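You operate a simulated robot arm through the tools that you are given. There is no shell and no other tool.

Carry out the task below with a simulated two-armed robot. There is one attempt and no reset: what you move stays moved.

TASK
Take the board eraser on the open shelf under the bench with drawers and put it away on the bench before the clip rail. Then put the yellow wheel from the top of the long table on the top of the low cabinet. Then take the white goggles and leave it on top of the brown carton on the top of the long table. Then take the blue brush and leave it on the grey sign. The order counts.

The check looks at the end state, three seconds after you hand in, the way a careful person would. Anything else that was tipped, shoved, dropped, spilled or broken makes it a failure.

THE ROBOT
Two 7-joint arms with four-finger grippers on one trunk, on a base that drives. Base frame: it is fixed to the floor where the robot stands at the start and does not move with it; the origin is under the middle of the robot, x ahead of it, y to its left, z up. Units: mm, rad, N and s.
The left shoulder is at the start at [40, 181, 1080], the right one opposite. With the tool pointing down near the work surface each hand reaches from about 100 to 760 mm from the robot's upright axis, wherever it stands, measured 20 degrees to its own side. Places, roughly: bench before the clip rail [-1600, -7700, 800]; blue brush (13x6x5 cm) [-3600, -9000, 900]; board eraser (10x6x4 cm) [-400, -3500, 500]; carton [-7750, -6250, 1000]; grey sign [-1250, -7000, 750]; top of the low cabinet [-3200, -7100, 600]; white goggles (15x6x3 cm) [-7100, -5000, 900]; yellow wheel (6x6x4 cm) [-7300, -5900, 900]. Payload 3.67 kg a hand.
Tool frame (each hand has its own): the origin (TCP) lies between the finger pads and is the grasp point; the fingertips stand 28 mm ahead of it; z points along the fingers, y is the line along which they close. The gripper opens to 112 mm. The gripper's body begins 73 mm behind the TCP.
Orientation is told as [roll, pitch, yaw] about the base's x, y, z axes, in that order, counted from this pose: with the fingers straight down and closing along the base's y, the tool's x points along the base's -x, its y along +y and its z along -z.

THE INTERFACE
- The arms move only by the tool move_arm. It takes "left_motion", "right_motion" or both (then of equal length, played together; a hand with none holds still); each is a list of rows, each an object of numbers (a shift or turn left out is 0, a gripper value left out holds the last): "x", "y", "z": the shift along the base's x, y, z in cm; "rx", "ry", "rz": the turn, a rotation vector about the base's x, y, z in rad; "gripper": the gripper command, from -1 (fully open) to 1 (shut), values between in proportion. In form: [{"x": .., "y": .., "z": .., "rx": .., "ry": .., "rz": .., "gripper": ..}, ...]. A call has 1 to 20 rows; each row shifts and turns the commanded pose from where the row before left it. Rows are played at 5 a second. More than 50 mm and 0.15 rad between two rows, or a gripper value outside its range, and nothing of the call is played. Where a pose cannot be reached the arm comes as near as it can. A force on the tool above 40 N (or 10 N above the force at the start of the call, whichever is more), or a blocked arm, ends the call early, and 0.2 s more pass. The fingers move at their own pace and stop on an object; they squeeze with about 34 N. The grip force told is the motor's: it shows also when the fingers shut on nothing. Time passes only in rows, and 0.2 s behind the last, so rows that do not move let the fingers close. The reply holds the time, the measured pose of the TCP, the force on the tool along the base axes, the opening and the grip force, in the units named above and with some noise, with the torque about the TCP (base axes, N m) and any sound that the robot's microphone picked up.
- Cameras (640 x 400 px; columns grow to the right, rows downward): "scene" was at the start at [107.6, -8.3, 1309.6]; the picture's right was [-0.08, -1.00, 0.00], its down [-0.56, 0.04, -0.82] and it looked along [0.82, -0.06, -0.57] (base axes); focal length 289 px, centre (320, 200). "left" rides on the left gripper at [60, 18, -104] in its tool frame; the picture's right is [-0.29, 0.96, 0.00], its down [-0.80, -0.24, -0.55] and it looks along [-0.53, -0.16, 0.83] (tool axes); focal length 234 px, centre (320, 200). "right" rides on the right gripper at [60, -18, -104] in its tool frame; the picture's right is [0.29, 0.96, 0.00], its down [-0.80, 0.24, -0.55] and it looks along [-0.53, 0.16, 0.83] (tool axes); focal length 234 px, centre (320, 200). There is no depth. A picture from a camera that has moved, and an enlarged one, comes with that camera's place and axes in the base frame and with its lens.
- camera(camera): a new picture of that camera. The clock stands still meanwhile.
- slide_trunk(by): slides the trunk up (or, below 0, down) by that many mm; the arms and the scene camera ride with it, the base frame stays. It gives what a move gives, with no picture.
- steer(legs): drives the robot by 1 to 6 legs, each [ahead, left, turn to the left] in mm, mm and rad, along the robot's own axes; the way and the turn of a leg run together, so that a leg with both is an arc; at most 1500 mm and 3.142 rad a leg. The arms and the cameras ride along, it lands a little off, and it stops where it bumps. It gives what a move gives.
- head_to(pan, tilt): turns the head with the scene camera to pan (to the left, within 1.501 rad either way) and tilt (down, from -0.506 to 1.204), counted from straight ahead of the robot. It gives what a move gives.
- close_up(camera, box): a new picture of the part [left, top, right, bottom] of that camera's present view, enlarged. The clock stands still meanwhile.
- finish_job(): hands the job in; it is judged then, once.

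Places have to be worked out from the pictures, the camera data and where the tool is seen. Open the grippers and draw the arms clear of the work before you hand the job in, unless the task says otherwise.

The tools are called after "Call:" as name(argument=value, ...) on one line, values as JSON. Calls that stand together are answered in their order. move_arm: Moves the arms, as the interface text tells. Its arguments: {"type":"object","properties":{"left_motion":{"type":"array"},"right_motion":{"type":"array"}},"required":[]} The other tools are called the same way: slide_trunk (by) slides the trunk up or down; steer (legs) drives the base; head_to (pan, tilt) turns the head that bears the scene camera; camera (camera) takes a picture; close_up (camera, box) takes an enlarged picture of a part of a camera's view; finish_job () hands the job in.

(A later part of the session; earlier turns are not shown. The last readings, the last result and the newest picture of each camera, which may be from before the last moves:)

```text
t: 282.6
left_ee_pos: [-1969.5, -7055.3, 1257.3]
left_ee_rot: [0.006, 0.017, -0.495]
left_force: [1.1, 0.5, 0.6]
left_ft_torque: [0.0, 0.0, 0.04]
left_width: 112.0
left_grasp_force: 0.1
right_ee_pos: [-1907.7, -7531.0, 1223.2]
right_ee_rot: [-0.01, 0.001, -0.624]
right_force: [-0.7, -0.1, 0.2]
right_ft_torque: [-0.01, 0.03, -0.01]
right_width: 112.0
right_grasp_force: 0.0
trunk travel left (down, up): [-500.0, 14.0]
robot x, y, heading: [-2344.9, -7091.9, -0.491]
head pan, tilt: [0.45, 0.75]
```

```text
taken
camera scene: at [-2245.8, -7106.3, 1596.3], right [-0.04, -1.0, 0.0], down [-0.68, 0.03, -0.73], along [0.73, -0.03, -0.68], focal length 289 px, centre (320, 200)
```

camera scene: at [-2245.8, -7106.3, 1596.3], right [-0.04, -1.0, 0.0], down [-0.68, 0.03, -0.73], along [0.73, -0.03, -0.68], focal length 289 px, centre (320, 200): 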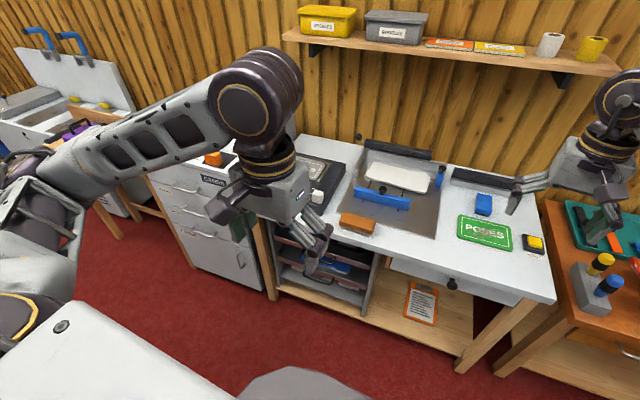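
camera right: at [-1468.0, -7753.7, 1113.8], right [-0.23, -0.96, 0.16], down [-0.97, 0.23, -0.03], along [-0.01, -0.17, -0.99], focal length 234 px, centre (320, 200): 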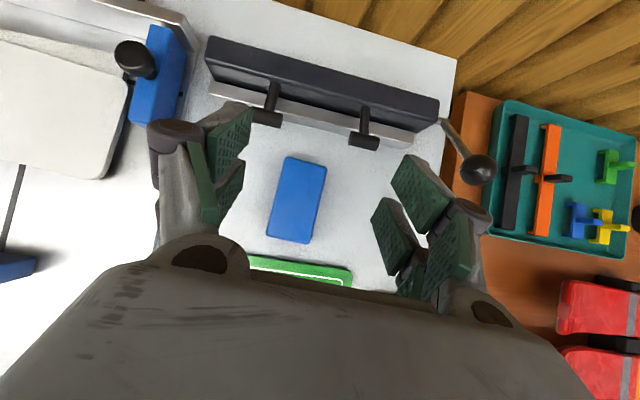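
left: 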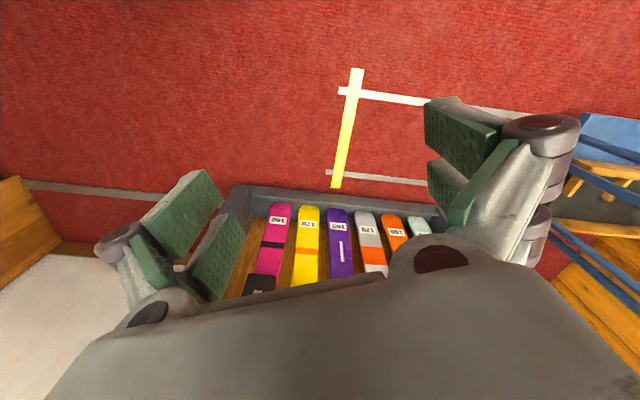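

The grey "BOOTS" sign lies on the black board at the desk's left. Now I turn around to go back through the low-cabinet gap toward the long table.

Call:
steer(legs=[[0, 0, 3.14], [-30, 1495, 0]])

Call:
head_to(pan=0.0, tilt=0.6)

Call:
camera(camera="scene")

```text
t: 298.3
left_ee_pos: [-3414.7, -8438.7, 1257.1]
left_ee_rot: [0.005, 0.016, 2.626]
left_force: [-0.4, 0.6, 0.7]
left_ft_torque: [-0.01, -0.04, -0.02]
left_width: 112.0
left_grasp_force: 0.1
right_ee_pos: [-3469.6, -7961.5, 1223.4]
right_ee_rot: [-0.01, 0.002, 2.5]
right_force: [0.3, 0.7, -0.1]
right_ft_torque: [0.02, 0.02, 0.0]
right_width: 112.0
right_grasp_force: 0.1
trunk travel left (down, up): [-500.0, 14.0]
robot x, y, heading: [-3039.0, -8408.3, 2.632]
head pan, tilt: [0.45, 0.75]
```

```text
t: 299.2
left_ee_pos: [-3414.9, -8437.7, 1257.5]
left_ee_rot: [0.006, 0.015, 2.626]
left_force: [0.0, 0.3, -0.7]
left_ft_torque: [0.02, 0.02, -0.02]
left_width: 112.1
left_grasp_force: 0.0
right_ee_pos: [-3469.1, -7961.5, 1224.4]
right_ee_rot: [-0.011, -0.001, 2.502]
right_force: [0.1, 0.3, -0.2]
right_ft_torque: [-0.01, 0.0, 0.0]
right_width: 111.9
right_grasp_force: 0.1
trunk travel left (down, up): [-500.0, 14.0]
robot x, y, heading: [-3037.7, -8406.0, 2.629]
head pan, tilt: [0.0, 0.6]
```

```text
taken
camera scene: at [-3134.7, -8358.3, 1609.2], right [0.49, 0.87, 0.0], down [0.49, -0.28, -0.82], along [-0.72, 0.4, -0.57], focal length 289 px, centre (320, 200)
```

scene: 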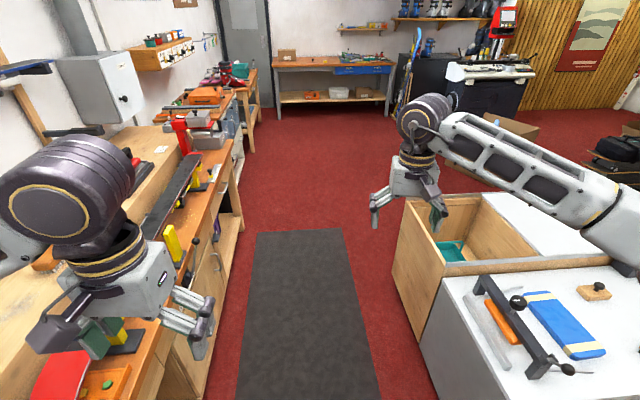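

The way back through the gap is clear. I correct slightly left and drive through toward the long table.

Call:
steer(legs=[[0, 35, 0.04], [1350, 0, 0], [700, 0, 0]])

Call:
camera(camera="scene")

```text
t: 310.1
left_ee_pos: [-5236.3, -7546.4, 1257.7]
left_ee_rot: [0.004, 0.016, 2.668]
left_force: [-0.1, 0.1, 0.3]
left_ft_torque: [-0.02, 0.01, -0.03]
left_width: 112.1
left_grasp_force: 0.2
right_ee_pos: [-5310.7, -7072.8, 1224.3]
right_ee_rot: [-0.008, -0.003, 2.542]
right_force: [0.3, -0.3, 0.4]
right_ft_torque: [-0.02, 0.03, 0.02]
right_width: 111.9
right_grasp_force: 0.1
trunk travel left (down, up): [-500.0, 14.0]
robot x, y, heading: [-4866.1, -7500.7, 2.67]
head pan, tilt: [0.0, 0.6]
```

```text
taken
camera scene: at [-4960.4, -7455.2, 1609.3], right [0.45, 0.89, 0.0], down [0.5, -0.26, -0.83], along [-0.73, 0.38, -0.56], focal length 289 px, centre (320, 200)
```

scene: 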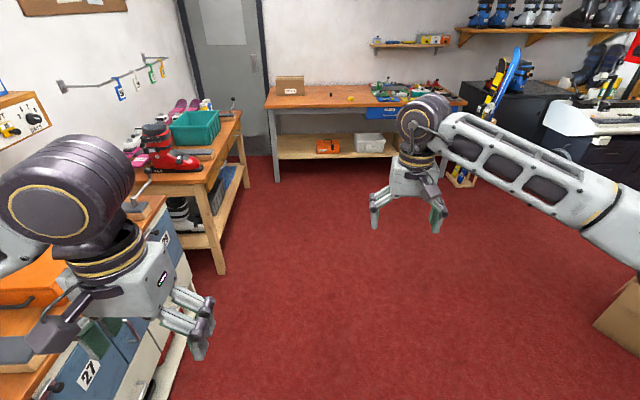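

The long table with brown carton and yellow wheel is ahead. I drive up toward it, keeping right of the boot bench.

Call:
steer(legs=[[1200, -60, 0], [950, -60, 0]])

Call:
head_to(pan=0.0, tilt=0.8)

Call:
camera(camera="scene")

```text
t: 321.1
left_ee_pos: [-7122.0, -6526.4, 1257.8]
left_ee_rot: [0.006, 0.017, 2.717]
left_force: [0.1, -0.2, -0.6]
left_ft_torque: [-0.03, 0.03, -0.04]
left_width: 112.0
left_grasp_force: 0.0
right_ee_pos: [-7218.4, -6054.3, 1225.4]
right_ee_rot: [-0.007, -0.001, 2.592]
right_force: [0.2, -0.6, -0.1]
right_ft_torque: [0.01, 0.0, 0.02]
right_width: 112.1
right_grasp_force: 0.0
trunk travel left (down, up): [-500.0, 14.0]
robot x, y, heading: [-6755.3, -6461.9, 2.717]
head pan, tilt: [0.0, 0.6]
```

```text
t: 321.8
left_ee_pos: [-7122.2, -6525.2, 1257.3]
left_ee_rot: [0.005, 0.016, 2.718]
left_force: [0.2, -0.4, 0.1]
left_ft_torque: [0.01, 0.0, 0.01]
left_width: 112.1
left_grasp_force: 0.1
right_ee_pos: [-7219.2, -6054.9, 1224.2]
right_ee_rot: [-0.01, -0.001, 2.591]
right_force: [0.1, 0.5, -0.4]
right_ft_torque: [-0.01, 0.0, -0.01]
right_width: 111.9
right_grasp_force: 0.0
trunk travel left (down, up): [-500.0, 14.0]
robot x, y, heading: [-6749.7, -6462.4, 2.717]
head pan, tilt: [0.0, 0.799]
```

```text
taken
camera scene: at [-6843.8, -6422.7, 1592.4], right [0.41, 0.91, 0.0], down [0.65, -0.29, -0.7], along [-0.64, 0.29, -0.72], focal length 289 px, centre (320, 200)
```

scene: 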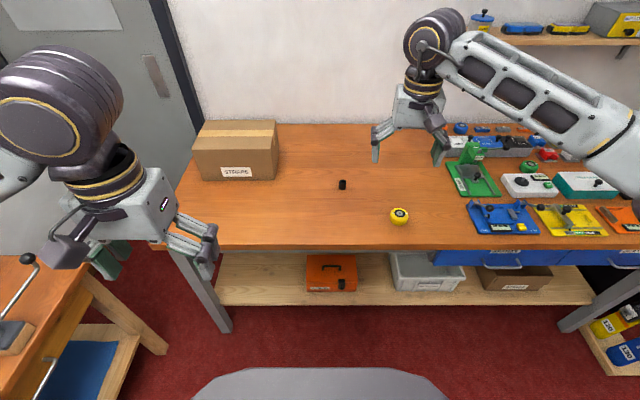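

The yellow wheel is visible at pixel (400,216), near the table's front edge. I zoom in on it.

Call:
close_up(camera="scene", box=[320, 160, 480, 260])

Call:
camera(camera="right")

```text
4.00 times, centred on (400, 210) of scene
camera zoom: at [-6843.8, -6422.7, 1592.4], right [0.41, 0.91, 0.0], down [0.65, -0.29, -0.7], along [-0.64, 0.29, -0.72], focal length 1156 px, centre (0, 160)
```

zoom: 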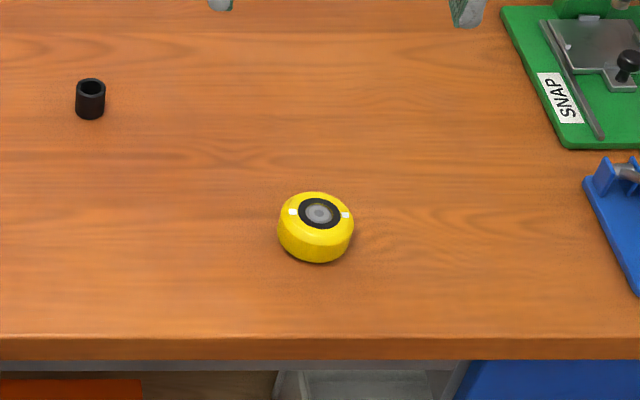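

```text
taken
camera right: at [-7158.4, -6070.6, 1328.1], right [-0.25, -0.97, -0.01], down [-0.81, 0.21, 0.55], along [-0.53, 0.15, -0.83], focal length 234 px, centre (320, 200)
```

right: 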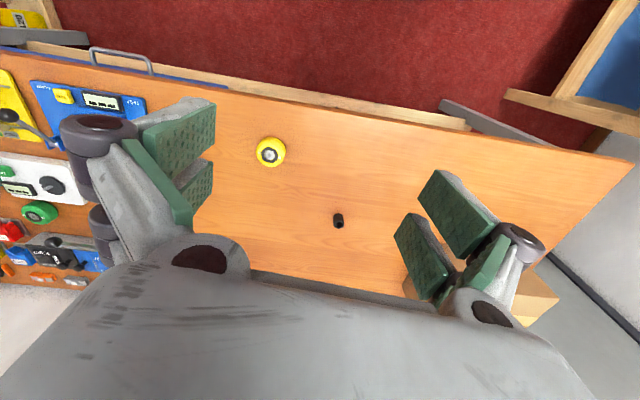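

The wheel stands flat at about (-7299,-5932), its top at z≈905, table top ≈865. I move 130 mm closer and lower the trunk 200 mm.

Call:
steer(legs=[[130, 0, 0]])

Call:
slide_trunk(by=-200)

Call:
camera(camera="right")

Call:
camera(camera="scene")

```text
t: 323.2
left_ee_pos: [-7240.6, -6470.9, 1259.4]
left_ee_rot: [0.006, 0.014, 2.717]
left_force: [1.1, 0.0, 0.0]
left_ft_torque: [0.0, 0.01, 0.02]
left_width: 111.9
left_grasp_force: 0.0
right_ee_pos: [-7340.0, -6002.6, 1225.2]
right_ee_rot: [-0.009, -0.003, 2.594]
right_force: [0.4, 0.8, 0.1]
right_ft_torque: [0.02, 0.03, 0.04]
right_width: 111.8
right_grasp_force: 0.0
trunk travel left (down, up): [-500.0, 14.0]
robot x, y, heading: [-6872.4, -6408.7, 2.723]
head pan, tilt: [0.0, 0.799]
```

```text
t: 325.3
left_ee_pos: [-7242.4, -6471.9, 1058.1]
left_ee_rot: [0.007, 0.014, 2.718]
left_force: [-0.2, -0.1, 0.6]
left_ft_torque: [0.01, -0.05, 0.02]
left_width: 112.0
left_grasp_force: 0.0
right_ee_pos: [-7340.4, -6002.0, 1024.0]
right_ee_rot: [-0.01, 0.0, 2.593]
right_force: [0.5, -1.1, 0.1]
right_ft_torque: [-0.02, -0.04, -0.04]
right_width: 112.0
right_grasp_force: 0.1
trunk travel left (down, up): [-300.0, 214.0]
robot x, y, heading: [-6870.7, -6406.6, 2.719]
head pan, tilt: [0.0, 0.799]
```

```text
taken
camera right: at [-7279.2, -6017.4, 1128.2], right [-0.25, -0.97, -0.01], down [-0.81, 0.21, 0.55], along [-0.53, 0.15, -0.83], focal length 234 px, centre (320, 200)
```

right: 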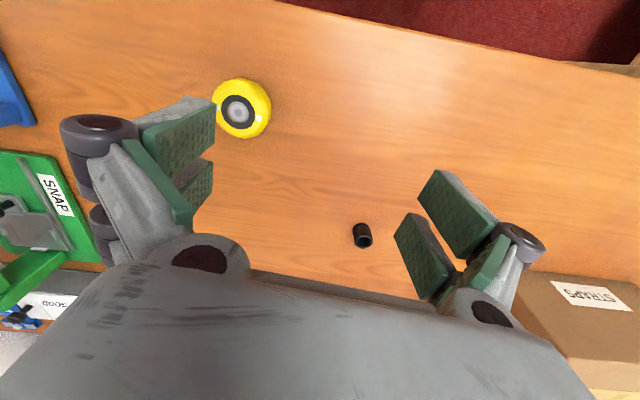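

```text
taken
camera scene: at [-6964.0, -6368.9, 1392.0], right [0.41, 0.91, 0.0], down [0.65, -0.29, -0.7], along [-0.64, 0.28, -0.72], focal length 289 px, centre (320, 200)
```

scene: 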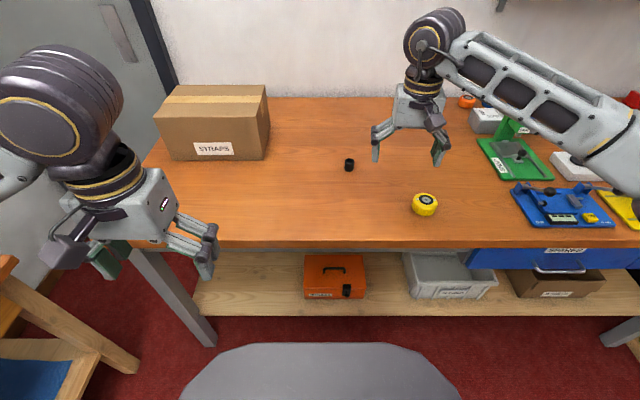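

The wrist view agrees: hub at about (-7306,-5930). I move the right hand above it and look once more before descending.

Call:
move_arm(right_motion=[{"x": 1.2, "y": 2.37, "gripper": -1}, {"x": 1.2, "y": 2.37, "z": -2}, {"x": 1.1, "y": 2.37, "z": -4}, {}])

Call:
camera(camera="right")

```text
t: 326.3
left_ee_pos: [-7243.9, -6472.0, 1058.6]
left_ee_rot: [0.004, 0.016, 2.718]
left_force: [0.1, -0.1, -0.4]
left_ft_torque: [0.02, 0.02, 0.0]
left_width: 111.8
left_grasp_force: 0.1
right_ee_pos: [-7305.3, -5930.5, 963.1]
right_ee_rot: [-0.009, -0.001, 2.594]
right_force: [0.5, -0.4, -0.2]
right_ft_torque: [0.0, 0.02, 0.01]
right_width: 112.0
right_grasp_force: 0.0
trunk travel left (down, up): [-300.0, 214.0]
robot x, y, heading: [-6867.7, -6410.3, 2.72]
head pan, tilt: [0.0, 0.799]
```

```text
taken
camera right: at [-7243.9, -5946.1, 1067.2], right [-0.25, -0.97, -0.01], down [-0.81, 0.21, 0.55], along [-0.53, 0.15, -0.83], focal length 234 px, centre (320, 200)
```

right: 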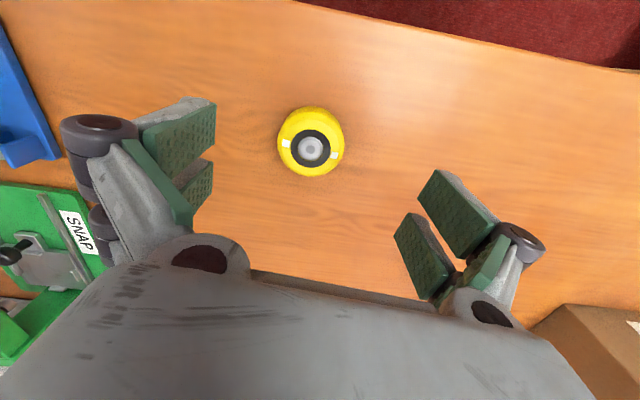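

The hub projects to (-7302,-5922), 8 mm off. I correct, descend to z≈897 and close.

Call:
move_arm(right_motion=[{"x": 0.3, "y": 0.8}, {"z": -3.3}, {"z": -3.3}, {}, {"gripper": 1}, {"gripper": 1}, {"gripper": 1}, {"gripper": 1}])

Call:
camera(camera="right")

```text
t: 328.1
left_ee_pos: [-7242.8, -6471.3, 1058.8]
left_ee_rot: [0.005, 0.015, 2.718]
left_force: [-0.6, -0.2, -0.4]
left_ft_torque: [-0.02, -0.03, 0.02]
left_width: 112.3
left_grasp_force: 0.1
right_ee_pos: [-7301.0, -5922.4, 898.5]
right_ee_rot: [-0.009, 0.0, 2.594]
right_force: [-2.0, -3.8, 4.8]
right_ft_torque: [-0.09, 0.08, 0.08]
right_width: 0.0
right_grasp_force: 28.2
trunk travel left (down, up): [-300.0, 214.0]
robot x, y, heading: [-6872.2, -6409.2, 2.722]
head pan, tilt: [0.0, 0.799]
```

```text
taken
camera right: at [-7240.7, -5938.0, 1003.3], right [-0.25, -0.97, -0.01], down [-0.81, 0.21, 0.55], along [-0.53, 0.15, -0.83], focal length 234 px, centre (320, 200)
```

right: 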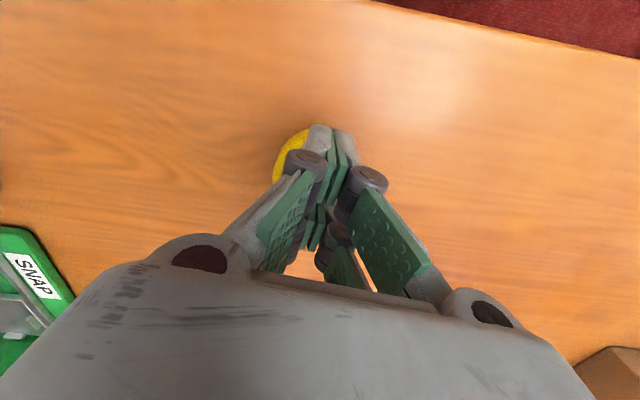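

The fingers shut on nothing; the wheel slipped out toward the front. I open the gripper and look where it is now.

Call:
move_arm(right_motion=[{"gripper": -1}, {"gripper": -1}, {"gripper": -1}, {"gripper": -1}])

Call:
camera(camera="right")

Call:
close_up(camera="scene", box=[340, 130, 500, 230])

```text
t: 329.1
left_ee_pos: [-7242.7, -6472.0, 1057.6]
left_ee_rot: [0.006, 0.015, 2.718]
left_force: [0.9, 0.6, 0.1]
left_ft_torque: [0.01, 0.02, -0.02]
left_width: 112.1
left_grasp_force: 0.2
right_ee_pos: [-7303.1, -5923.7, 898.4]
right_ee_rot: [-0.01, 0.0, 2.592]
right_force: [0.4, -0.4, 0.1]
right_ft_torque: [-0.01, 0.04, -0.02]
right_width: 111.8
right_grasp_force: 0.0
trunk travel left (down, up): [-300.0, 214.0]
robot x, y, heading: [-6869.1, -6409.5, 2.721]
head pan, tilt: [0.0, 0.799]
```

```text
taken
camera right: at [-7241.0, -5937.9, 1002.8], right [-0.25, -0.97, -0.01], down [-0.81, 0.21, 0.55], along [-0.53, 0.15, -0.83], focal length 234 px, centre (320, 200)
```

right: 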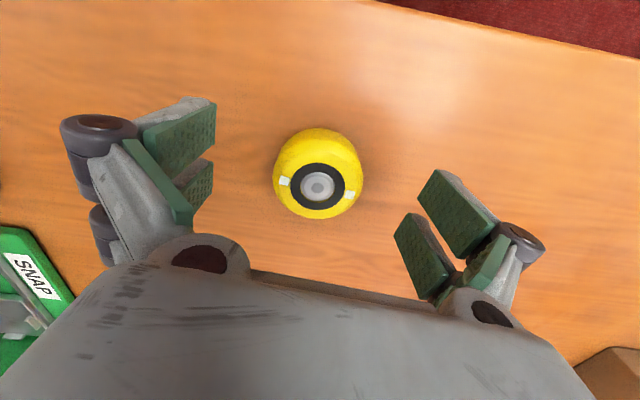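

```text
4.00 times, centred on (420, 180) of scene
camera zoom: at [-6964.2, -6368.9, 1392.0], right [0.41, 0.91, 0.0], down [0.65, -0.29, -0.7], along [-0.64, 0.28, -0.72], focal length 1156 px, centre (-80, 280)
```

zoom: 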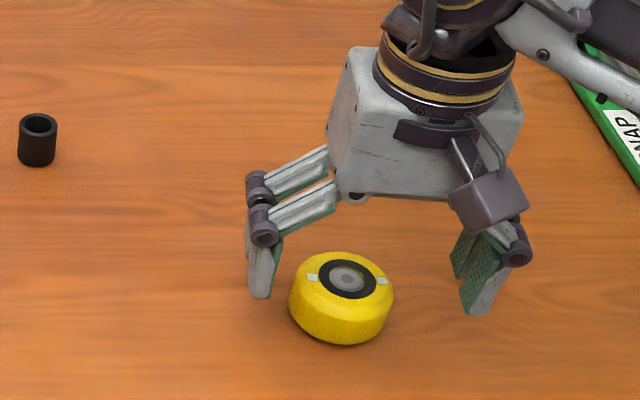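

The wheel was not touched: triangulating again puts its top at only z≈853 (table ≈815), at about (-7328,-5911); the fingers closed above it. I shift over it and check.

Call:
move_arm(right_motion=[{"x": -1.25, "y": 0.65}, {"x": -1.25, "y": 0.65}, {}])

Call:
camera(camera="right")

Call:
close_up(camera="scene", box=[340, 130, 500, 230])

```text
t: 329.9
left_ee_pos: [-7242.7, -6472.0, 1057.7]
left_ee_rot: [0.004, 0.016, 2.716]
left_force: [1.0, 0.2, -0.3]
left_ft_torque: [0.01, 0.0, 0.01]
left_width: 112.1
left_grasp_force: 0.2
right_ee_pos: [-7327.2, -5907.6, 900.8]
right_ee_rot: [-0.008, 0.0, 2.595]
right_force: [-0.6, -0.1, -0.1]
right_ft_torque: [-0.04, -0.02, 0.02]
right_width: 111.8
right_grasp_force: 0.0
trunk travel left (down, up): [-300.0, 214.0]
robot x, y, heading: [-6869.2, -6408.4, 2.722]
head pan, tilt: [0.0, 0.799]
```

```text
taken
camera right: at [-7266.4, -5923.8, 1003.6], right [-0.25, -0.97, -0.01], down [-0.81, 0.21, 0.55], along [-0.53, 0.15, -0.83], focal length 234 px, centre (320, 200)
```

right: 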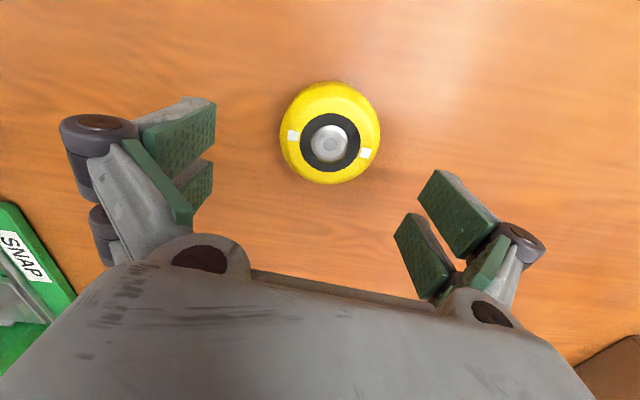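

```text
4.00 times, centred on (420, 180) of scene
camera zoom: at [-6963.7, -6368.8, 1392.0], right [0.41, 0.91, 0.0], down [0.65, -0.29, -0.7], along [-0.64, 0.28, -0.72], focal length 1156 px, centre (-80, 280)
```

zoom: 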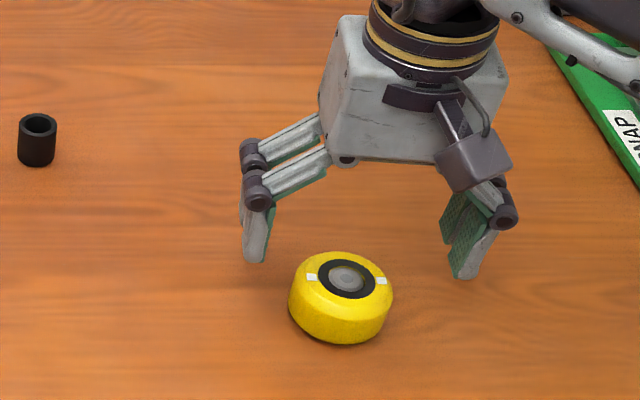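

Refined: hub at about (-7317,-5916), wheel top ≈868, table ≈828. I shift 13 mm and verify it lines up under the grasp point.

Call:
move_arm(right_motion=[{"x": 1.0, "y": -0.8}, {}])

Call:
camera(camera="right")

```text
t: 330.5
left_ee_pos: [-7242.6, -6472.2, 1056.6]
left_ee_rot: [0.005, 0.017, 2.717]
left_force: [-0.4, 0.3, -0.1]
left_ft_torque: [-0.01, 0.01, 0.0]
left_width: 111.8
left_grasp_force: 0.1
right_ee_pos: [-7316.5, -5917.9, 899.0]
right_ee_rot: [-0.01, 0.0, 2.593]
right_force: [0.2, 0.1, -0.8]
right_ft_torque: [-0.02, -0.02, 0.04]
right_width: 111.9
right_grasp_force: 0.0
trunk travel left (down, up): [-300.0, 214.0]
robot x, y, heading: [-6873.8, -6407.1, 2.726]
head pan, tilt: [0.0, 0.799]
```

```text
taken
camera right: at [-7256.0, -5933.0, 1002.1], right [-0.25, -0.97, -0.01], down [-0.81, 0.21, 0.55], along [-0.53, 0.15, -0.83], focal length 234 px, centre (320, 200)
```

right: 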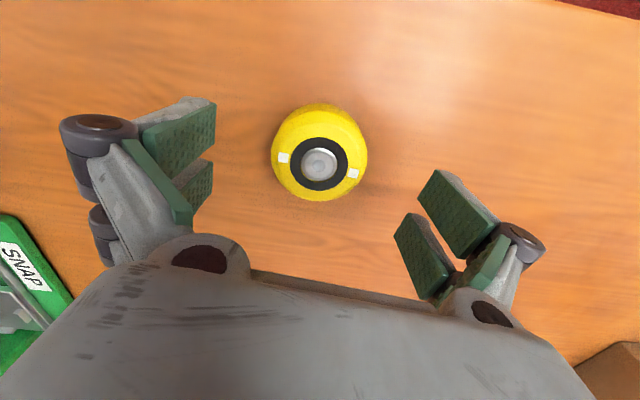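

The hub is now right below the grasp point. I descend in steps, watching the force.

Call:
move_arm(right_motion=[{"z": -1.5}, {"z": -1.2}, {"z": -0.8}, {}])

Call:
close_up(camera="scene", box=[340, 130, 500, 230])

Call:
camera(camera="right")

```text
t: 331.5
left_ee_pos: [-7242.5, -6471.9, 1057.6]
left_ee_rot: [0.005, 0.016, 2.717]
left_force: [-0.1, 0.2, -0.5]
left_ft_torque: [-0.01, 0.0, -0.01]
left_width: 112.0
left_grasp_force: 0.1
right_ee_pos: [-7317.6, -5916.7, 863.2]
right_ee_rot: [-0.008, -0.001, 2.593]
right_force: [-0.1, -0.4, 0.4]
right_ft_torque: [0.0, -0.04, 0.02]
right_width: 112.1
right_grasp_force: 0.0
trunk travel left (down, up): [-300.0, 214.0]
robot x, y, heading: [-6868.9, -6407.8, 2.718]
head pan, tilt: [0.0, 0.799]
```

```text
4.00 times, centred on (420, 180) of scene
camera zoom: at [-6964.2, -6368.8, 1392.0], right [0.41, 0.91, 0.0], down [0.65, -0.29, -0.7], along [-0.64, 0.28, -0.72], focal length 1156 px, centre (-80, 280)
```

zoom: 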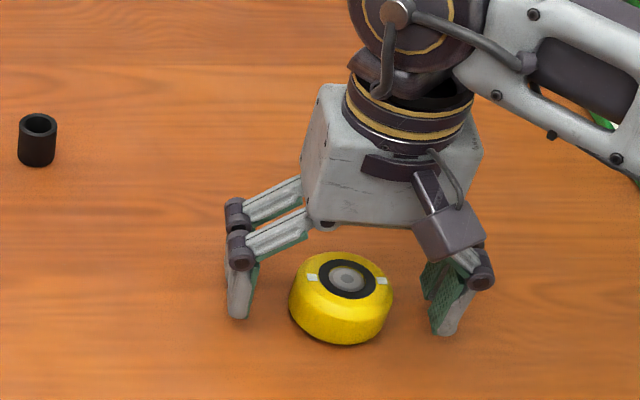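

```text
taken
camera right: at [-7256.9, -5933.3, 966.5], right [-0.25, -0.97, -0.01], down [-0.81, 0.21, 0.55], along [-0.53, 0.15, -0.83], focal length 234 px, centre (320, 200)
```

right: 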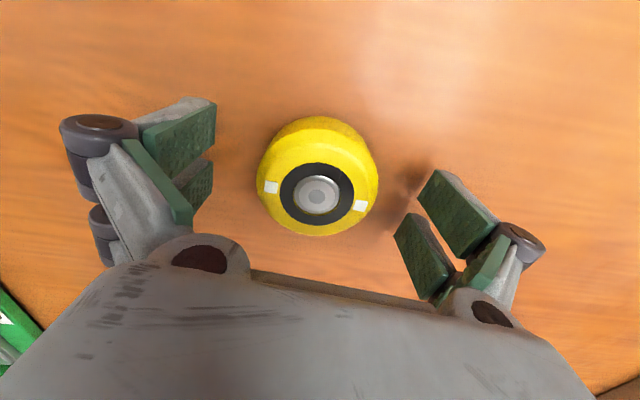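

The fingers straddle the wheel now. I go 4 mm lower and close.

Call:
move_arm(right_motion=[{"z": -0.4}, {"gripper": 1}, {"gripper": 1}, {"gripper": 1}, {"gripper": 1}])

Call:
camera(camera="right")

```text
t: 332.6
left_ee_pos: [-7241.5, -6472.5, 1058.9]
left_ee_rot: [0.006, 0.014, 2.719]
left_force: [0.4, 0.7, 0.3]
left_ft_torque: [-0.04, 0.0, -0.03]
left_width: 112.0
left_grasp_force: 0.0
right_ee_pos: [-7321.5, -5921.9, 865.5]
right_ee_rot: [0.001, -0.011, 2.599]
right_force: [3.2, -8.3, 12.1]
right_ft_torque: [0.07, -0.58, -0.34]
right_width: 57.3
right_grasp_force: 34.3
trunk travel left (down, up): [-300.0, 214.0]
robot x, y, heading: [-6869.4, -6410.8, 2.719]
head pan, tilt: [0.0, 0.799]
stopped in row 5 (right hand): the force on the tool passed its limit at 41 N (the readings are from after the stop); the commanded pose is now the measured one
```

```text
taken
camera right: at [-7258.0, -5937.6, 969.2], right [-0.25, -0.97, 0.0], down [-0.8, 0.2, 0.56], along [-0.54, 0.14, -0.83], focal length 234 px, centre (320, 200)
```

right: 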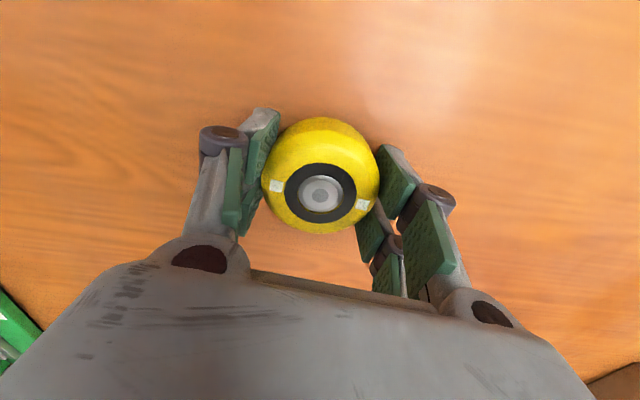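

Gripped (57 mm). I lift it gently and check it holds.

Call:
move_arm(right_motion=[{"z": 1.5, "gripper": 1}, {"z": 3, "gripper": 1}, {"z": 4, "gripper": 1}, {"z": 4, "gripper": 1}, {"gripper": 1}])

Call:
camera(camera="right")

Call:
camera(camera="scene")

```text
t: 333.9
left_ee_pos: [-7243.6, -6472.4, 1056.3]
left_ee_rot: [0.006, 0.016, 2.718]
left_force: [-1.0, 0.0, 0.2]
left_ft_torque: [0.03, 0.02, -0.02]
left_width: 111.9
left_grasp_force: 0.1
right_ee_pos: [-7321.0, -5921.1, 986.5]
right_ee_rot: [-0.001, -0.006, 2.596]
right_force: [-0.2, -1.0, -1.1]
right_ft_torque: [0.0, -0.02, 0.01]
right_width: 57.3
right_grasp_force: 33.7
trunk travel left (down, up): [-300.0, 214.0]
robot x, y, heading: [-6866.0, -6409.6, 2.724]
head pan, tilt: [0.0, 0.799]
```

```text
taken
camera right: at [-7259.7, -5936.0, 1091.6], right [-0.25, -0.97, 0.0], down [-0.8, 0.21, 0.56], along [-0.54, 0.14, -0.83], focal length 234 px, centre (320, 200)
```

right: 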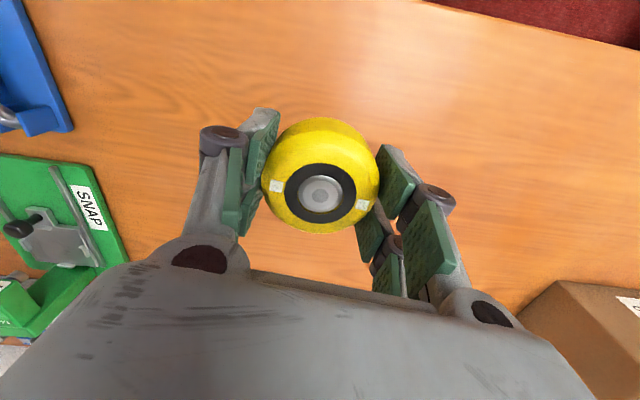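

```text
taken
camera scene: at [-6964.7, -6368.8, 1391.9], right [0.41, 0.91, 0.0], down [0.66, -0.29, -0.7], along [-0.64, 0.28, -0.72], focal length 289 px, centre (320, 200)
```

scene: 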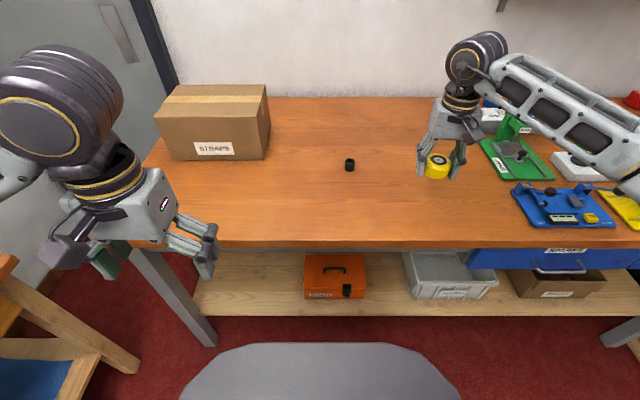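

The wheel is held securely. I raise the trunk to travel height and reverse along the known way toward the low-cabinet gap.

Call:
slide_trunk(by=200)

Call:
steer(legs=[[-300, 0, 0], [-1000, 90, -0.05]])

```text
t: 336.0
left_ee_pos: [-7243.1, -6472.1, 1259.0]
left_ee_rot: [0.005, 0.016, 2.719]
left_force: [-0.5, -0.3, 0.0]
left_ft_torque: [-0.02, 0.03, 0.04]
left_width: 112.1
left_grasp_force: 0.0
right_ee_pos: [-7321.3, -5921.6, 1186.2]
right_ee_rot: [-0.002, -0.007, 2.596]
right_force: [0.2, 0.1, -1.2]
right_ft_torque: [-0.02, 0.02, -0.05]
right_width: 57.6
right_grasp_force: 33.3
trunk travel left (down, up): [-500.0, 14.0]
robot x, y, heading: [-6871.4, -6406.5, 2.722]
head pan, tilt: [0.0, 0.799]
```

```text
t: 342.9
left_ee_pos: [-6126.3, -7076.4, 1257.3]
left_ee_rot: [0.005, 0.018, 2.673]
left_force: [0.1, -0.8, -0.6]
left_ft_torque: [0.0, -0.01, -0.01]
left_width: 112.0
left_grasp_force: 0.1
right_ee_pos: [-6179.6, -6522.8, 1186.8]
right_ee_rot: [-0.002, -0.007, 2.551]
right_force: [0.3, 0.3, -1.2]
right_ft_torque: [0.01, -0.04, 0.0]
right_width: 57.5
right_grasp_force: 34.0
trunk travel left (down, up): [-500.0, 14.0]
robot x, y, heading: [-5751.5, -7029.8, 2.675]
head pan, tilt: [0.0, 0.799]
```

On track. I reverse to the gap entrance and halfway through it.

Call:
steer(legs=[[-987, 34, -0.007], [-700, 0, 0]])

```text
t: 351.7
left_ee_pos: [-4655.2, -7868.3, 1258.3]
left_ee_rot: [0.005, 0.017, 2.647]
left_force: [-0.3, 0.0, -1.1]
left_ft_torque: [-0.02, 0.0, 0.0]
left_width: 112.1
left_grasp_force: 0.1
right_ee_pos: [-4695.6, -7313.6, 1188.3]
right_ee_rot: [-0.003, -0.006, 2.526]
right_force: [0.7, -0.6, -0.8]
right_ft_torque: [-0.02, -0.01, -0.01]
right_width: 57.2
right_grasp_force: 34.0
trunk travel left (down, up): [-500.0, 14.0]
robot x, y, heading: [-4281.5, -7834.1, 2.646]
head pan, tilt: [0.0, 0.799]
```

Centred in the gap. I straighten and back out on the far side.

Call:
steer(legs=[[0, 0, 0.022], [-1379, -17, 0]])

Call:
head_to(pan=-0.7, tilt=0.7)

Call:
camera(camera="scene")

```text
t: 359.1
left_ee_pos: [-3417.6, -8481.8, 1258.5]
left_ee_rot: [0.005, 0.016, 2.679]
left_force: [-0.1, 0.5, 0.1]
left_ft_torque: [0.02, 0.02, -0.03]
left_width: 112.2
left_grasp_force: 0.0
right_ee_pos: [-3474.0, -7928.6, 1188.2]
right_ee_rot: [-0.002, -0.007, 2.557]
right_force: [0.0, -0.2, -0.8]
right_ft_torque: [0.0, -0.03, -0.03]
right_width: 57.1
right_grasp_force: 33.9
trunk travel left (down, up): [-500.0, 14.0]
robot x, y, heading: [-3042.2, -8434.0, 2.68]
head pan, tilt: [0.0, 0.799]
```

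```text
t: 360.2
left_ee_pos: [-3418.2, -8482.5, 1257.7]
left_ee_rot: [0.006, 0.015, 2.679]
left_force: [0.3, 0.2, -0.7]
left_ft_torque: [-0.02, -0.01, 0.01]
left_width: 111.9
left_grasp_force: 0.2
right_ee_pos: [-3473.5, -7928.3, 1188.3]
right_ee_rot: [-0.001, -0.007, 2.557]
right_force: [0.3, 0.4, -0.6]
right_ft_torque: [0.0, -0.02, 0.0]
right_width: 57.2
right_grasp_force: 34.6
trunk travel left (down, up): [-500.0, 14.0]
robot x, y, heading: [-3042.7, -8433.7, 2.684]
head pan, tilt: [-0.7, 0.7]
```

```text
taken
camera scene: at [-3096.3, -8348.2, 1600.6], right [0.92, 0.4, 0.0], down [0.26, -0.59, -0.76], along [-0.31, 0.7, -0.64], focal length 289 px, centre (320, 200)
```

scene: 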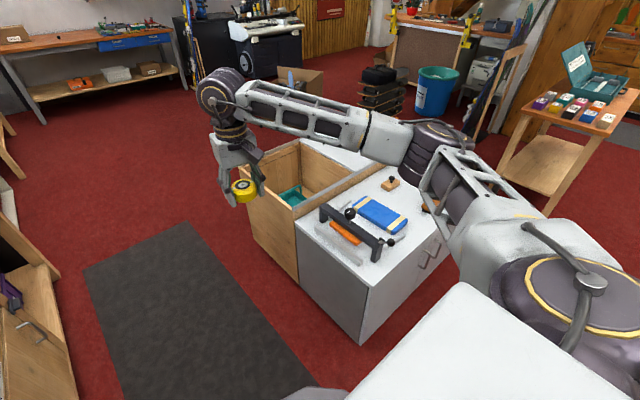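

The grey low cabinet with the white top stands ahead-right; its free spot is between the sponge and the small blocks. I back off 46 mm and sidestep 900 mm right to face its drawer side.

Call:
steer(legs=[[-46, 0, -0.016], [0, -902, 0]])

Call:
head_to(pan=-0.2, tilt=0.95)

Call:
camera(camera="scene")

Call:
camera(camera="right")

```text
t: 365.7
left_ee_pos: [-2950.1, -7672.9, 1257.8]
left_ee_rot: [0.006, 0.015, 2.659]
left_force: [-0.7, -0.3, -0.7]
left_ft_torque: [0.01, 0.01, -0.01]
left_width: 112.2
left_grasp_force: 0.0
right_ee_pos: [-2994.5, -7118.1, 1188.1]
right_ee_rot: [-0.002, -0.006, 2.538]
right_force: [0.3, -0.6, -1.5]
right_ft_torque: [0.04, -0.01, 0.01]
right_width: 56.8
right_grasp_force: 33.9
trunk travel left (down, up): [-500.0, 14.0]
robot x, y, heading: [-2570.9, -7633.7, 2.662]
head pan, tilt: [-0.7, 0.7]
```

```text
t: 366.6
left_ee_pos: [-2948.5, -7672.2, 1257.1]
left_ee_rot: [0.004, 0.016, 2.661]
left_force: [0.3, -0.7, -0.3]
left_ft_torque: [0.01, 0.03, 0.0]
left_width: 111.9
left_grasp_force: 0.1
right_ee_pos: [-2994.7, -7117.5, 1188.4]
right_ee_rot: [-0.002, -0.008, 2.535]
right_force: [-0.2, 0.0, -1.0]
right_ft_torque: [0.01, 0.01, 0.0]
right_width: 56.9
right_grasp_force: 34.2
trunk travel left (down, up): [-500.0, 14.0]
robot x, y, heading: [-2578.7, -7628.4, 2.662]
head pan, tilt: [-0.201, 0.949]
```

```text
taken
camera scene: at [-2649.8, -7577.7, 1580.9], right [0.63, 0.78, 0.0], down [0.63, -0.51, -0.58], along [-0.45, 0.37, -0.81], focal length 289 px, centre (320, 200)
```

scene: 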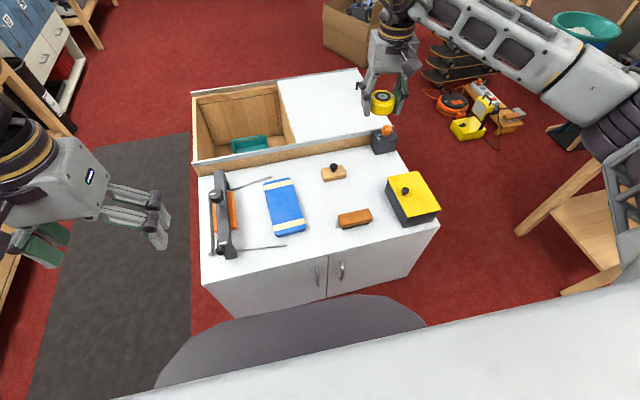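

```text
taken
camera right: at [-2933.6, -7136.5, 1291.7], right [-0.31, -0.95, 0.0], down [-0.79, 0.25, 0.56], along [-0.53, 0.17, -0.83], focal length 234 px, centre (320, 200)
```

right: 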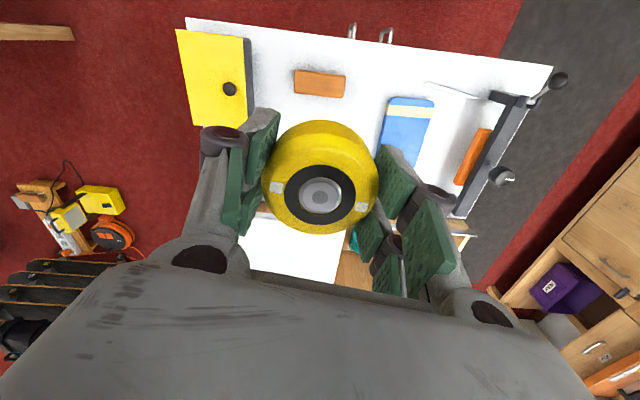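

The low cabinet's top is seen well: clamp, sponge, stamp, orange block and yellow box leave a free area at the front middle, about (-3034,-7260), top z≈615. I lower the trunk 400 mm to bring the hand down.

Call:
slide_trunk(by=-400)

Call:
camera(camera="right")

Call:
camera(camera="scene")

```text
t: 370.5
left_ee_pos: [-2949.2, -7671.8, 857.2]
left_ee_rot: [0.006, 0.015, 2.66]
left_force: [-0.1, 0.0, -0.1]
left_ft_torque: [-0.02, 0.04, -0.02]
left_width: 111.9
left_grasp_force: 0.1
right_ee_pos: [-2994.1, -7117.9, 787.4]
right_ee_rot: [0.0, -0.008, 2.537]
right_force: [-0.8, 0.7, -0.8]
right_ft_torque: [-0.01, 0.01, -0.01]
right_width: 56.9
right_grasp_force: 33.7
trunk travel left (down, up): [-100.0, 414.0]
robot x, y, heading: [-2575.1, -7633.6, 2.661]
head pan, tilt: [-0.201, 0.949]
```

```text
taken
camera right: at [-2933.5, -7136.6, 891.2], right [-0.31, -0.95, 0.0], down [-0.79, 0.25, 0.56], along [-0.53, 0.17, -0.83], focal length 234 px, centre (320, 200)
```

right: 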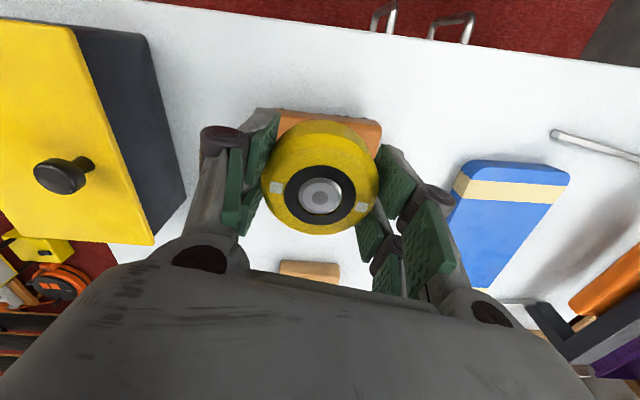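

```text
taken
camera scene: at [-2649.7, -7577.9, 1180.2], right [0.63, 0.78, 0.0], down [0.63, -0.51, -0.58], along [-0.45, 0.37, -0.81], focal length 289 px, centre (320, 200)
```

scene: 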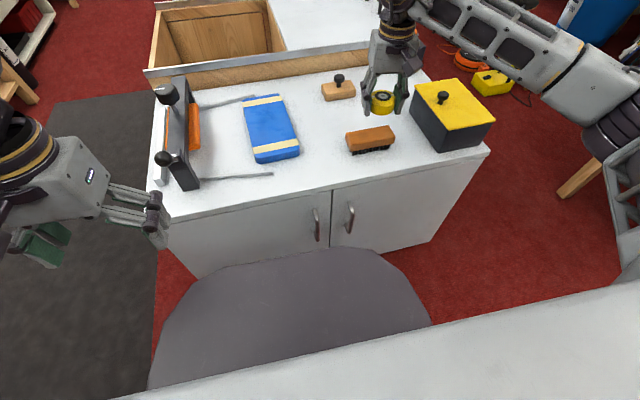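

I move the wheel sideways over the free area at about (-3043,-7243), then lower it to just above the top.

Call:
move_arm(right_motion=[{"x": -1.63, "y": -4.17, "gripper": 1}, {"x": -1.63, "y": -4.17, "gripper": 1}, {"x": -1.63, "y": -4.17, "gripper": 1}, {"z": -4, "gripper": 1}, {"z": -4, "gripper": 1}, {"gripper": 1}])

Call:
camera(camera="right")

Call:
camera(camera="scene")

```text
t: 371.9
left_ee_pos: [-2949.7, -7673.2, 857.1]
left_ee_rot: [0.005, 0.016, 2.659]
left_force: [-0.3, 0.3, 0.2]
left_ft_torque: [0.02, 0.02, 0.01]
left_width: 112.1
left_grasp_force: 0.1
right_ee_pos: [-3047.1, -7241.5, 706.1]
right_ee_rot: [0.0, -0.01, 2.537]
right_force: [0.4, 0.4, -0.4]
right_ft_torque: [0.03, 0.01, -0.01]
right_width: 57.2
right_grasp_force: 34.2
trunk travel left (down, up): [-100.0, 414.0]
robot x, y, heading: [-2572.4, -7636.0, 2.657]
head pan, tilt: [-0.201, 0.949]
```

```text
taken
camera right: at [-2984.6, -7260.9, 809.1], right [-0.31, -0.95, 0.0], down [-0.79, 0.25, 0.56], along [-0.53, 0.17, -0.83], focal length 234 px, centre (320, 200)
```

right: 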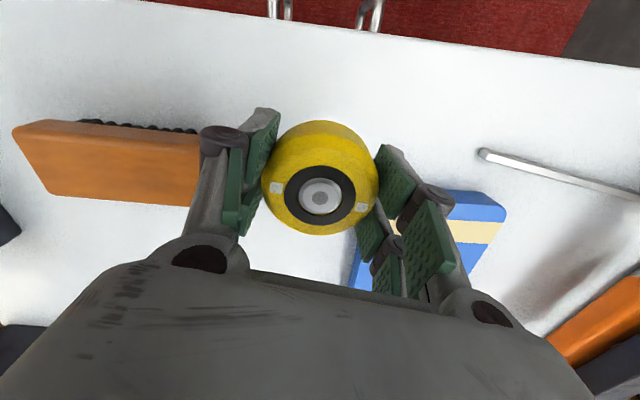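

```text
taken
camera scene: at [-2649.5, -7577.9, 1180.2], right [0.63, 0.78, 0.0], down [0.63, -0.51, -0.58], along [-0.45, 0.37, -0.81], focal length 289 px, centre (320, 200)
```

scene: 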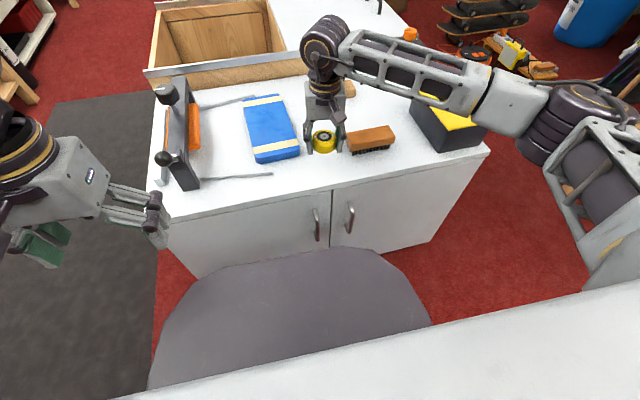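

The brush end is close to the left finger, so I shift 20 mm toward the front edge and then descend further.

Call:
move_arm(right_motion=[{"x": 1.6, "y": -1.1, "gripper": 1}, {"z": -2.5, "gripper": 1}, {"z": -1.5, "gripper": 1}, {"gripper": 1}])

Call:
camera(camera="right")

Call:
close_up(camera="scene", box=[240, 90, 420, 210])

```text
t: 372.9
left_ee_pos: [-2948.8, -7672.6, 857.8]
left_ee_rot: [0.007, 0.016, 2.659]
left_force: [0.5, -0.2, -0.5]
left_ft_torque: [-0.01, 0.01, 0.0]
left_width: 112.1
left_grasp_force: 0.1
right_ee_pos: [-3027.8, -7254.9, 665.9]
right_ee_rot: [-0.002, -0.007, 2.538]
right_force: [-0.1, 0.5, -1.4]
right_ft_torque: [-0.02, 0.01, -0.01]
right_width: 57.1
right_grasp_force: 33.9
trunk travel left (down, up): [-100.0, 414.0]
robot x, y, heading: [-2576.7, -7630.5, 2.659]
head pan, tilt: [-0.201, 0.949]
```

```text
taken
camera right: at [-2966.4, -7273.2, 770.1], right [-0.31, -0.95, 0.0], down [-0.79, 0.25, 0.56], along [-0.53, 0.17, -0.83], focal length 234 px, centre (320, 200)
```

right: 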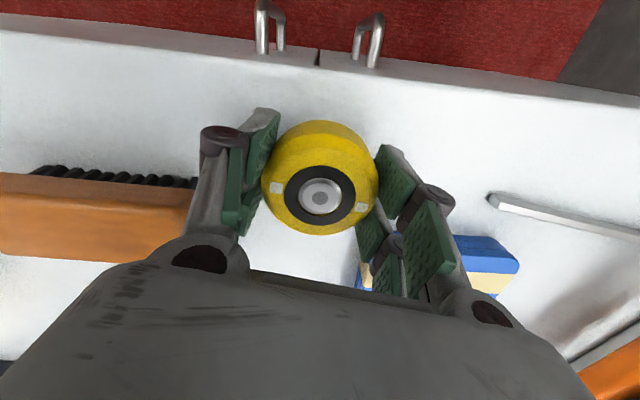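

```text
3.33 times, centred on (330, 150) of scene
camera zoom: at [-2649.9, -7578.0, 1180.2], right [0.63, 0.78, 0.0], down [0.63, -0.51, -0.58], along [-0.45, 0.37, -0.81], focal length 963 px, centre (287, 367)
```

zoom: 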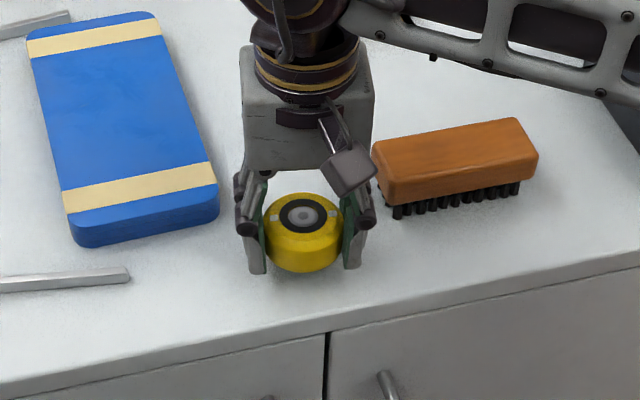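

Well clear of brush and sponge. I lower in small steps until contact.

Call:
move_arm(right_motion=[{"z": -0.5, "gripper": 1}, {"z": -0.5, "gripper": 1}, {"z": -0.4, "gripper": 1}, {"gripper": 1}])

```text
t: 373.9
left_ee_pos: [-2949.1, -7672.1, 857.0]
left_ee_rot: [0.005, 0.017, 2.66]
left_force: [0.0, -0.2, 0.1]
left_ft_torque: [0.01, -0.01, 0.0]
left_width: 112.3
left_grasp_force: 0.1
right_ee_pos: [-3026.8, -7254.0, 654.8]
right_ee_rot: [0.0, -0.008, 2.536]
right_force: [0.3, 0.2, -0.1]
right_ft_torque: [0.01, -0.06, -0.01]
right_width: 57.0
right_grasp_force: 34.2
trunk travel left (down, up): [-100.0, 414.0]
robot x, y, heading: [-2574.6, -7633.2, 2.658]
head pan, tilt: [-0.201, 0.949]
```

Almost there; a few more millimetres.

Call:
move_arm(right_motion=[{"z": -0.3, "gripper": 1}, {"z": -0.3, "gripper": 1}, {"gripper": 1}])

```text
t: 374.7
left_ee_pos: [-2949.2, -7673.3, 857.0]
left_ee_rot: [0.005, 0.015, 2.661]
left_force: [-0.5, 0.0, 0.4]
left_ft_torque: [0.01, 0.0, -0.01]
left_width: 112.0
left_grasp_force: 0.1
right_ee_pos: [-3026.1, -7255.4, 646.4]
right_ee_rot: [-0.002, -0.007, 2.539]
right_force: [0.0, 0.2, -0.8]
right_ft_torque: [0.0, 0.01, -0.03]
right_width: 57.2
right_grasp_force: 34.5
trunk travel left (down, up): [-100.0, 414.0]
robot x, y, heading: [-2576.8, -7631.1, 2.659]
head pan, tilt: [-0.201, 0.949]
```

Still free; I continue down slowly.

Call:
move_arm(right_motion=[{"z": -0.4, "gripper": 1}, {"z": -0.4, "gripper": 1}, {"z": -0.4, "gripper": 1}, {"gripper": 1}])

Call:
close_up(camera="scene", box=[290, 120, 370, 180])

```text
t: 375.4
left_ee_pos: [-2948.0, -7672.5, 858.4]
left_ee_rot: [0.007, 0.014, 2.66]
left_force: [-1.0, -0.4, -0.2]
left_ft_torque: [0.0, -0.02, 0.02]
left_width: 112.0
left_grasp_force: 0.0
right_ee_pos: [-3028.1, -7253.8, 646.7]
right_ee_rot: [0.004, -0.013, 2.536]
right_force: [10.5, -3.4, 18.3]
right_ft_torque: [0.05, -0.98, -0.23]
right_width: 57.4
right_grasp_force: 34.1
trunk travel left (down, up): [-100.0, 414.0]
robot x, y, heading: [-2573.8, -7629.9, 2.658]
head pan, tilt: [-0.201, 0.949]
stopped in row 3 (right hand): the force on the tool passed its limit at 44 N (the readings are from after the stop); the commanded pose is now the measured one
```

```text
6.67 times, centred on (330, 150) of scene
camera zoom: at [-2648.0, -7578.8, 1180.4], right [0.63, 0.78, 0.0], down [0.63, -0.51, -0.58], along [-0.45, 0.37, -0.81], focal length 1926 px, centre (253, 533)
```

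zoom: 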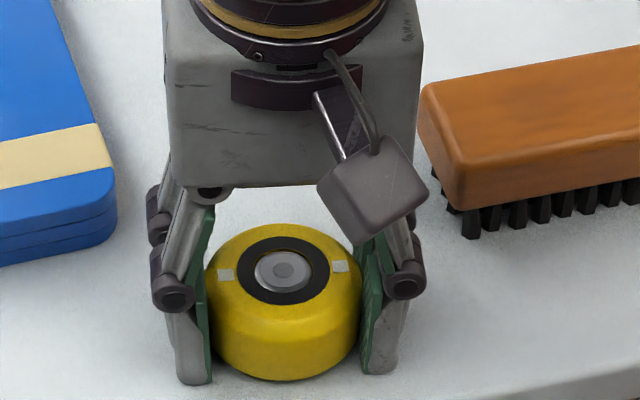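

Contact with the top. I ease 1 mm, open the fingers to about 80 mm and raise the hand straight up.

Call:
move_arm(right_motion=[{"z": 0.1, "gripper": 1}, {"gripper": -0.4}, {"gripper": -0.4}, {"gripper": -0.4}])

Call:
camera(camera="right")

```text
t: 376.4
left_ee_pos: [-2948.9, -7672.2, 857.8]
left_ee_rot: [0.006, 0.017, 2.657]
left_force: [0.3, -0.4, -1.3]
left_ft_torque: [0.01, 0.0, 0.02]
left_width: 112.0
left_grasp_force: 0.0
right_ee_pos: [-3027.1, -7253.3, 642.9]
right_ee_rot: [0.002, -0.01, 2.536]
right_force: [-0.5, 0.1, 0.1]
right_ft_torque: [0.03, -0.01, 0.02]
right_width: 78.1
right_grasp_force: 0.0
trunk travel left (down, up): [-100.0, 414.0]
robot x, y, heading: [-2573.2, -7630.5, 2.661]
head pan, tilt: [-0.201, 0.949]
```

```text
taken
camera right: at [-2965.8, -7272.0, 747.1], right [-0.31, -0.95, 0.0], down [-0.79, 0.25, 0.56], along [-0.54, 0.18, -0.83], focal length 234 px, centre (320, 200)
```

right: 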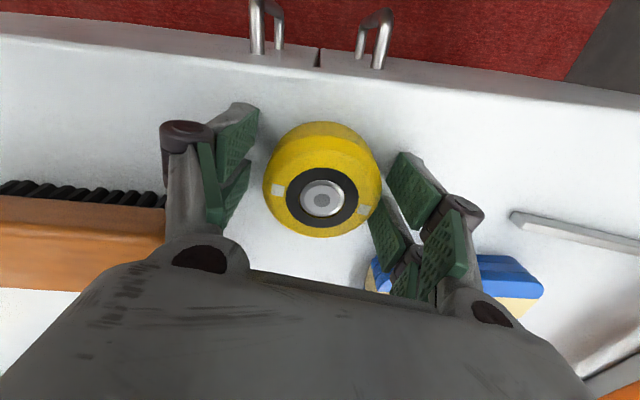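

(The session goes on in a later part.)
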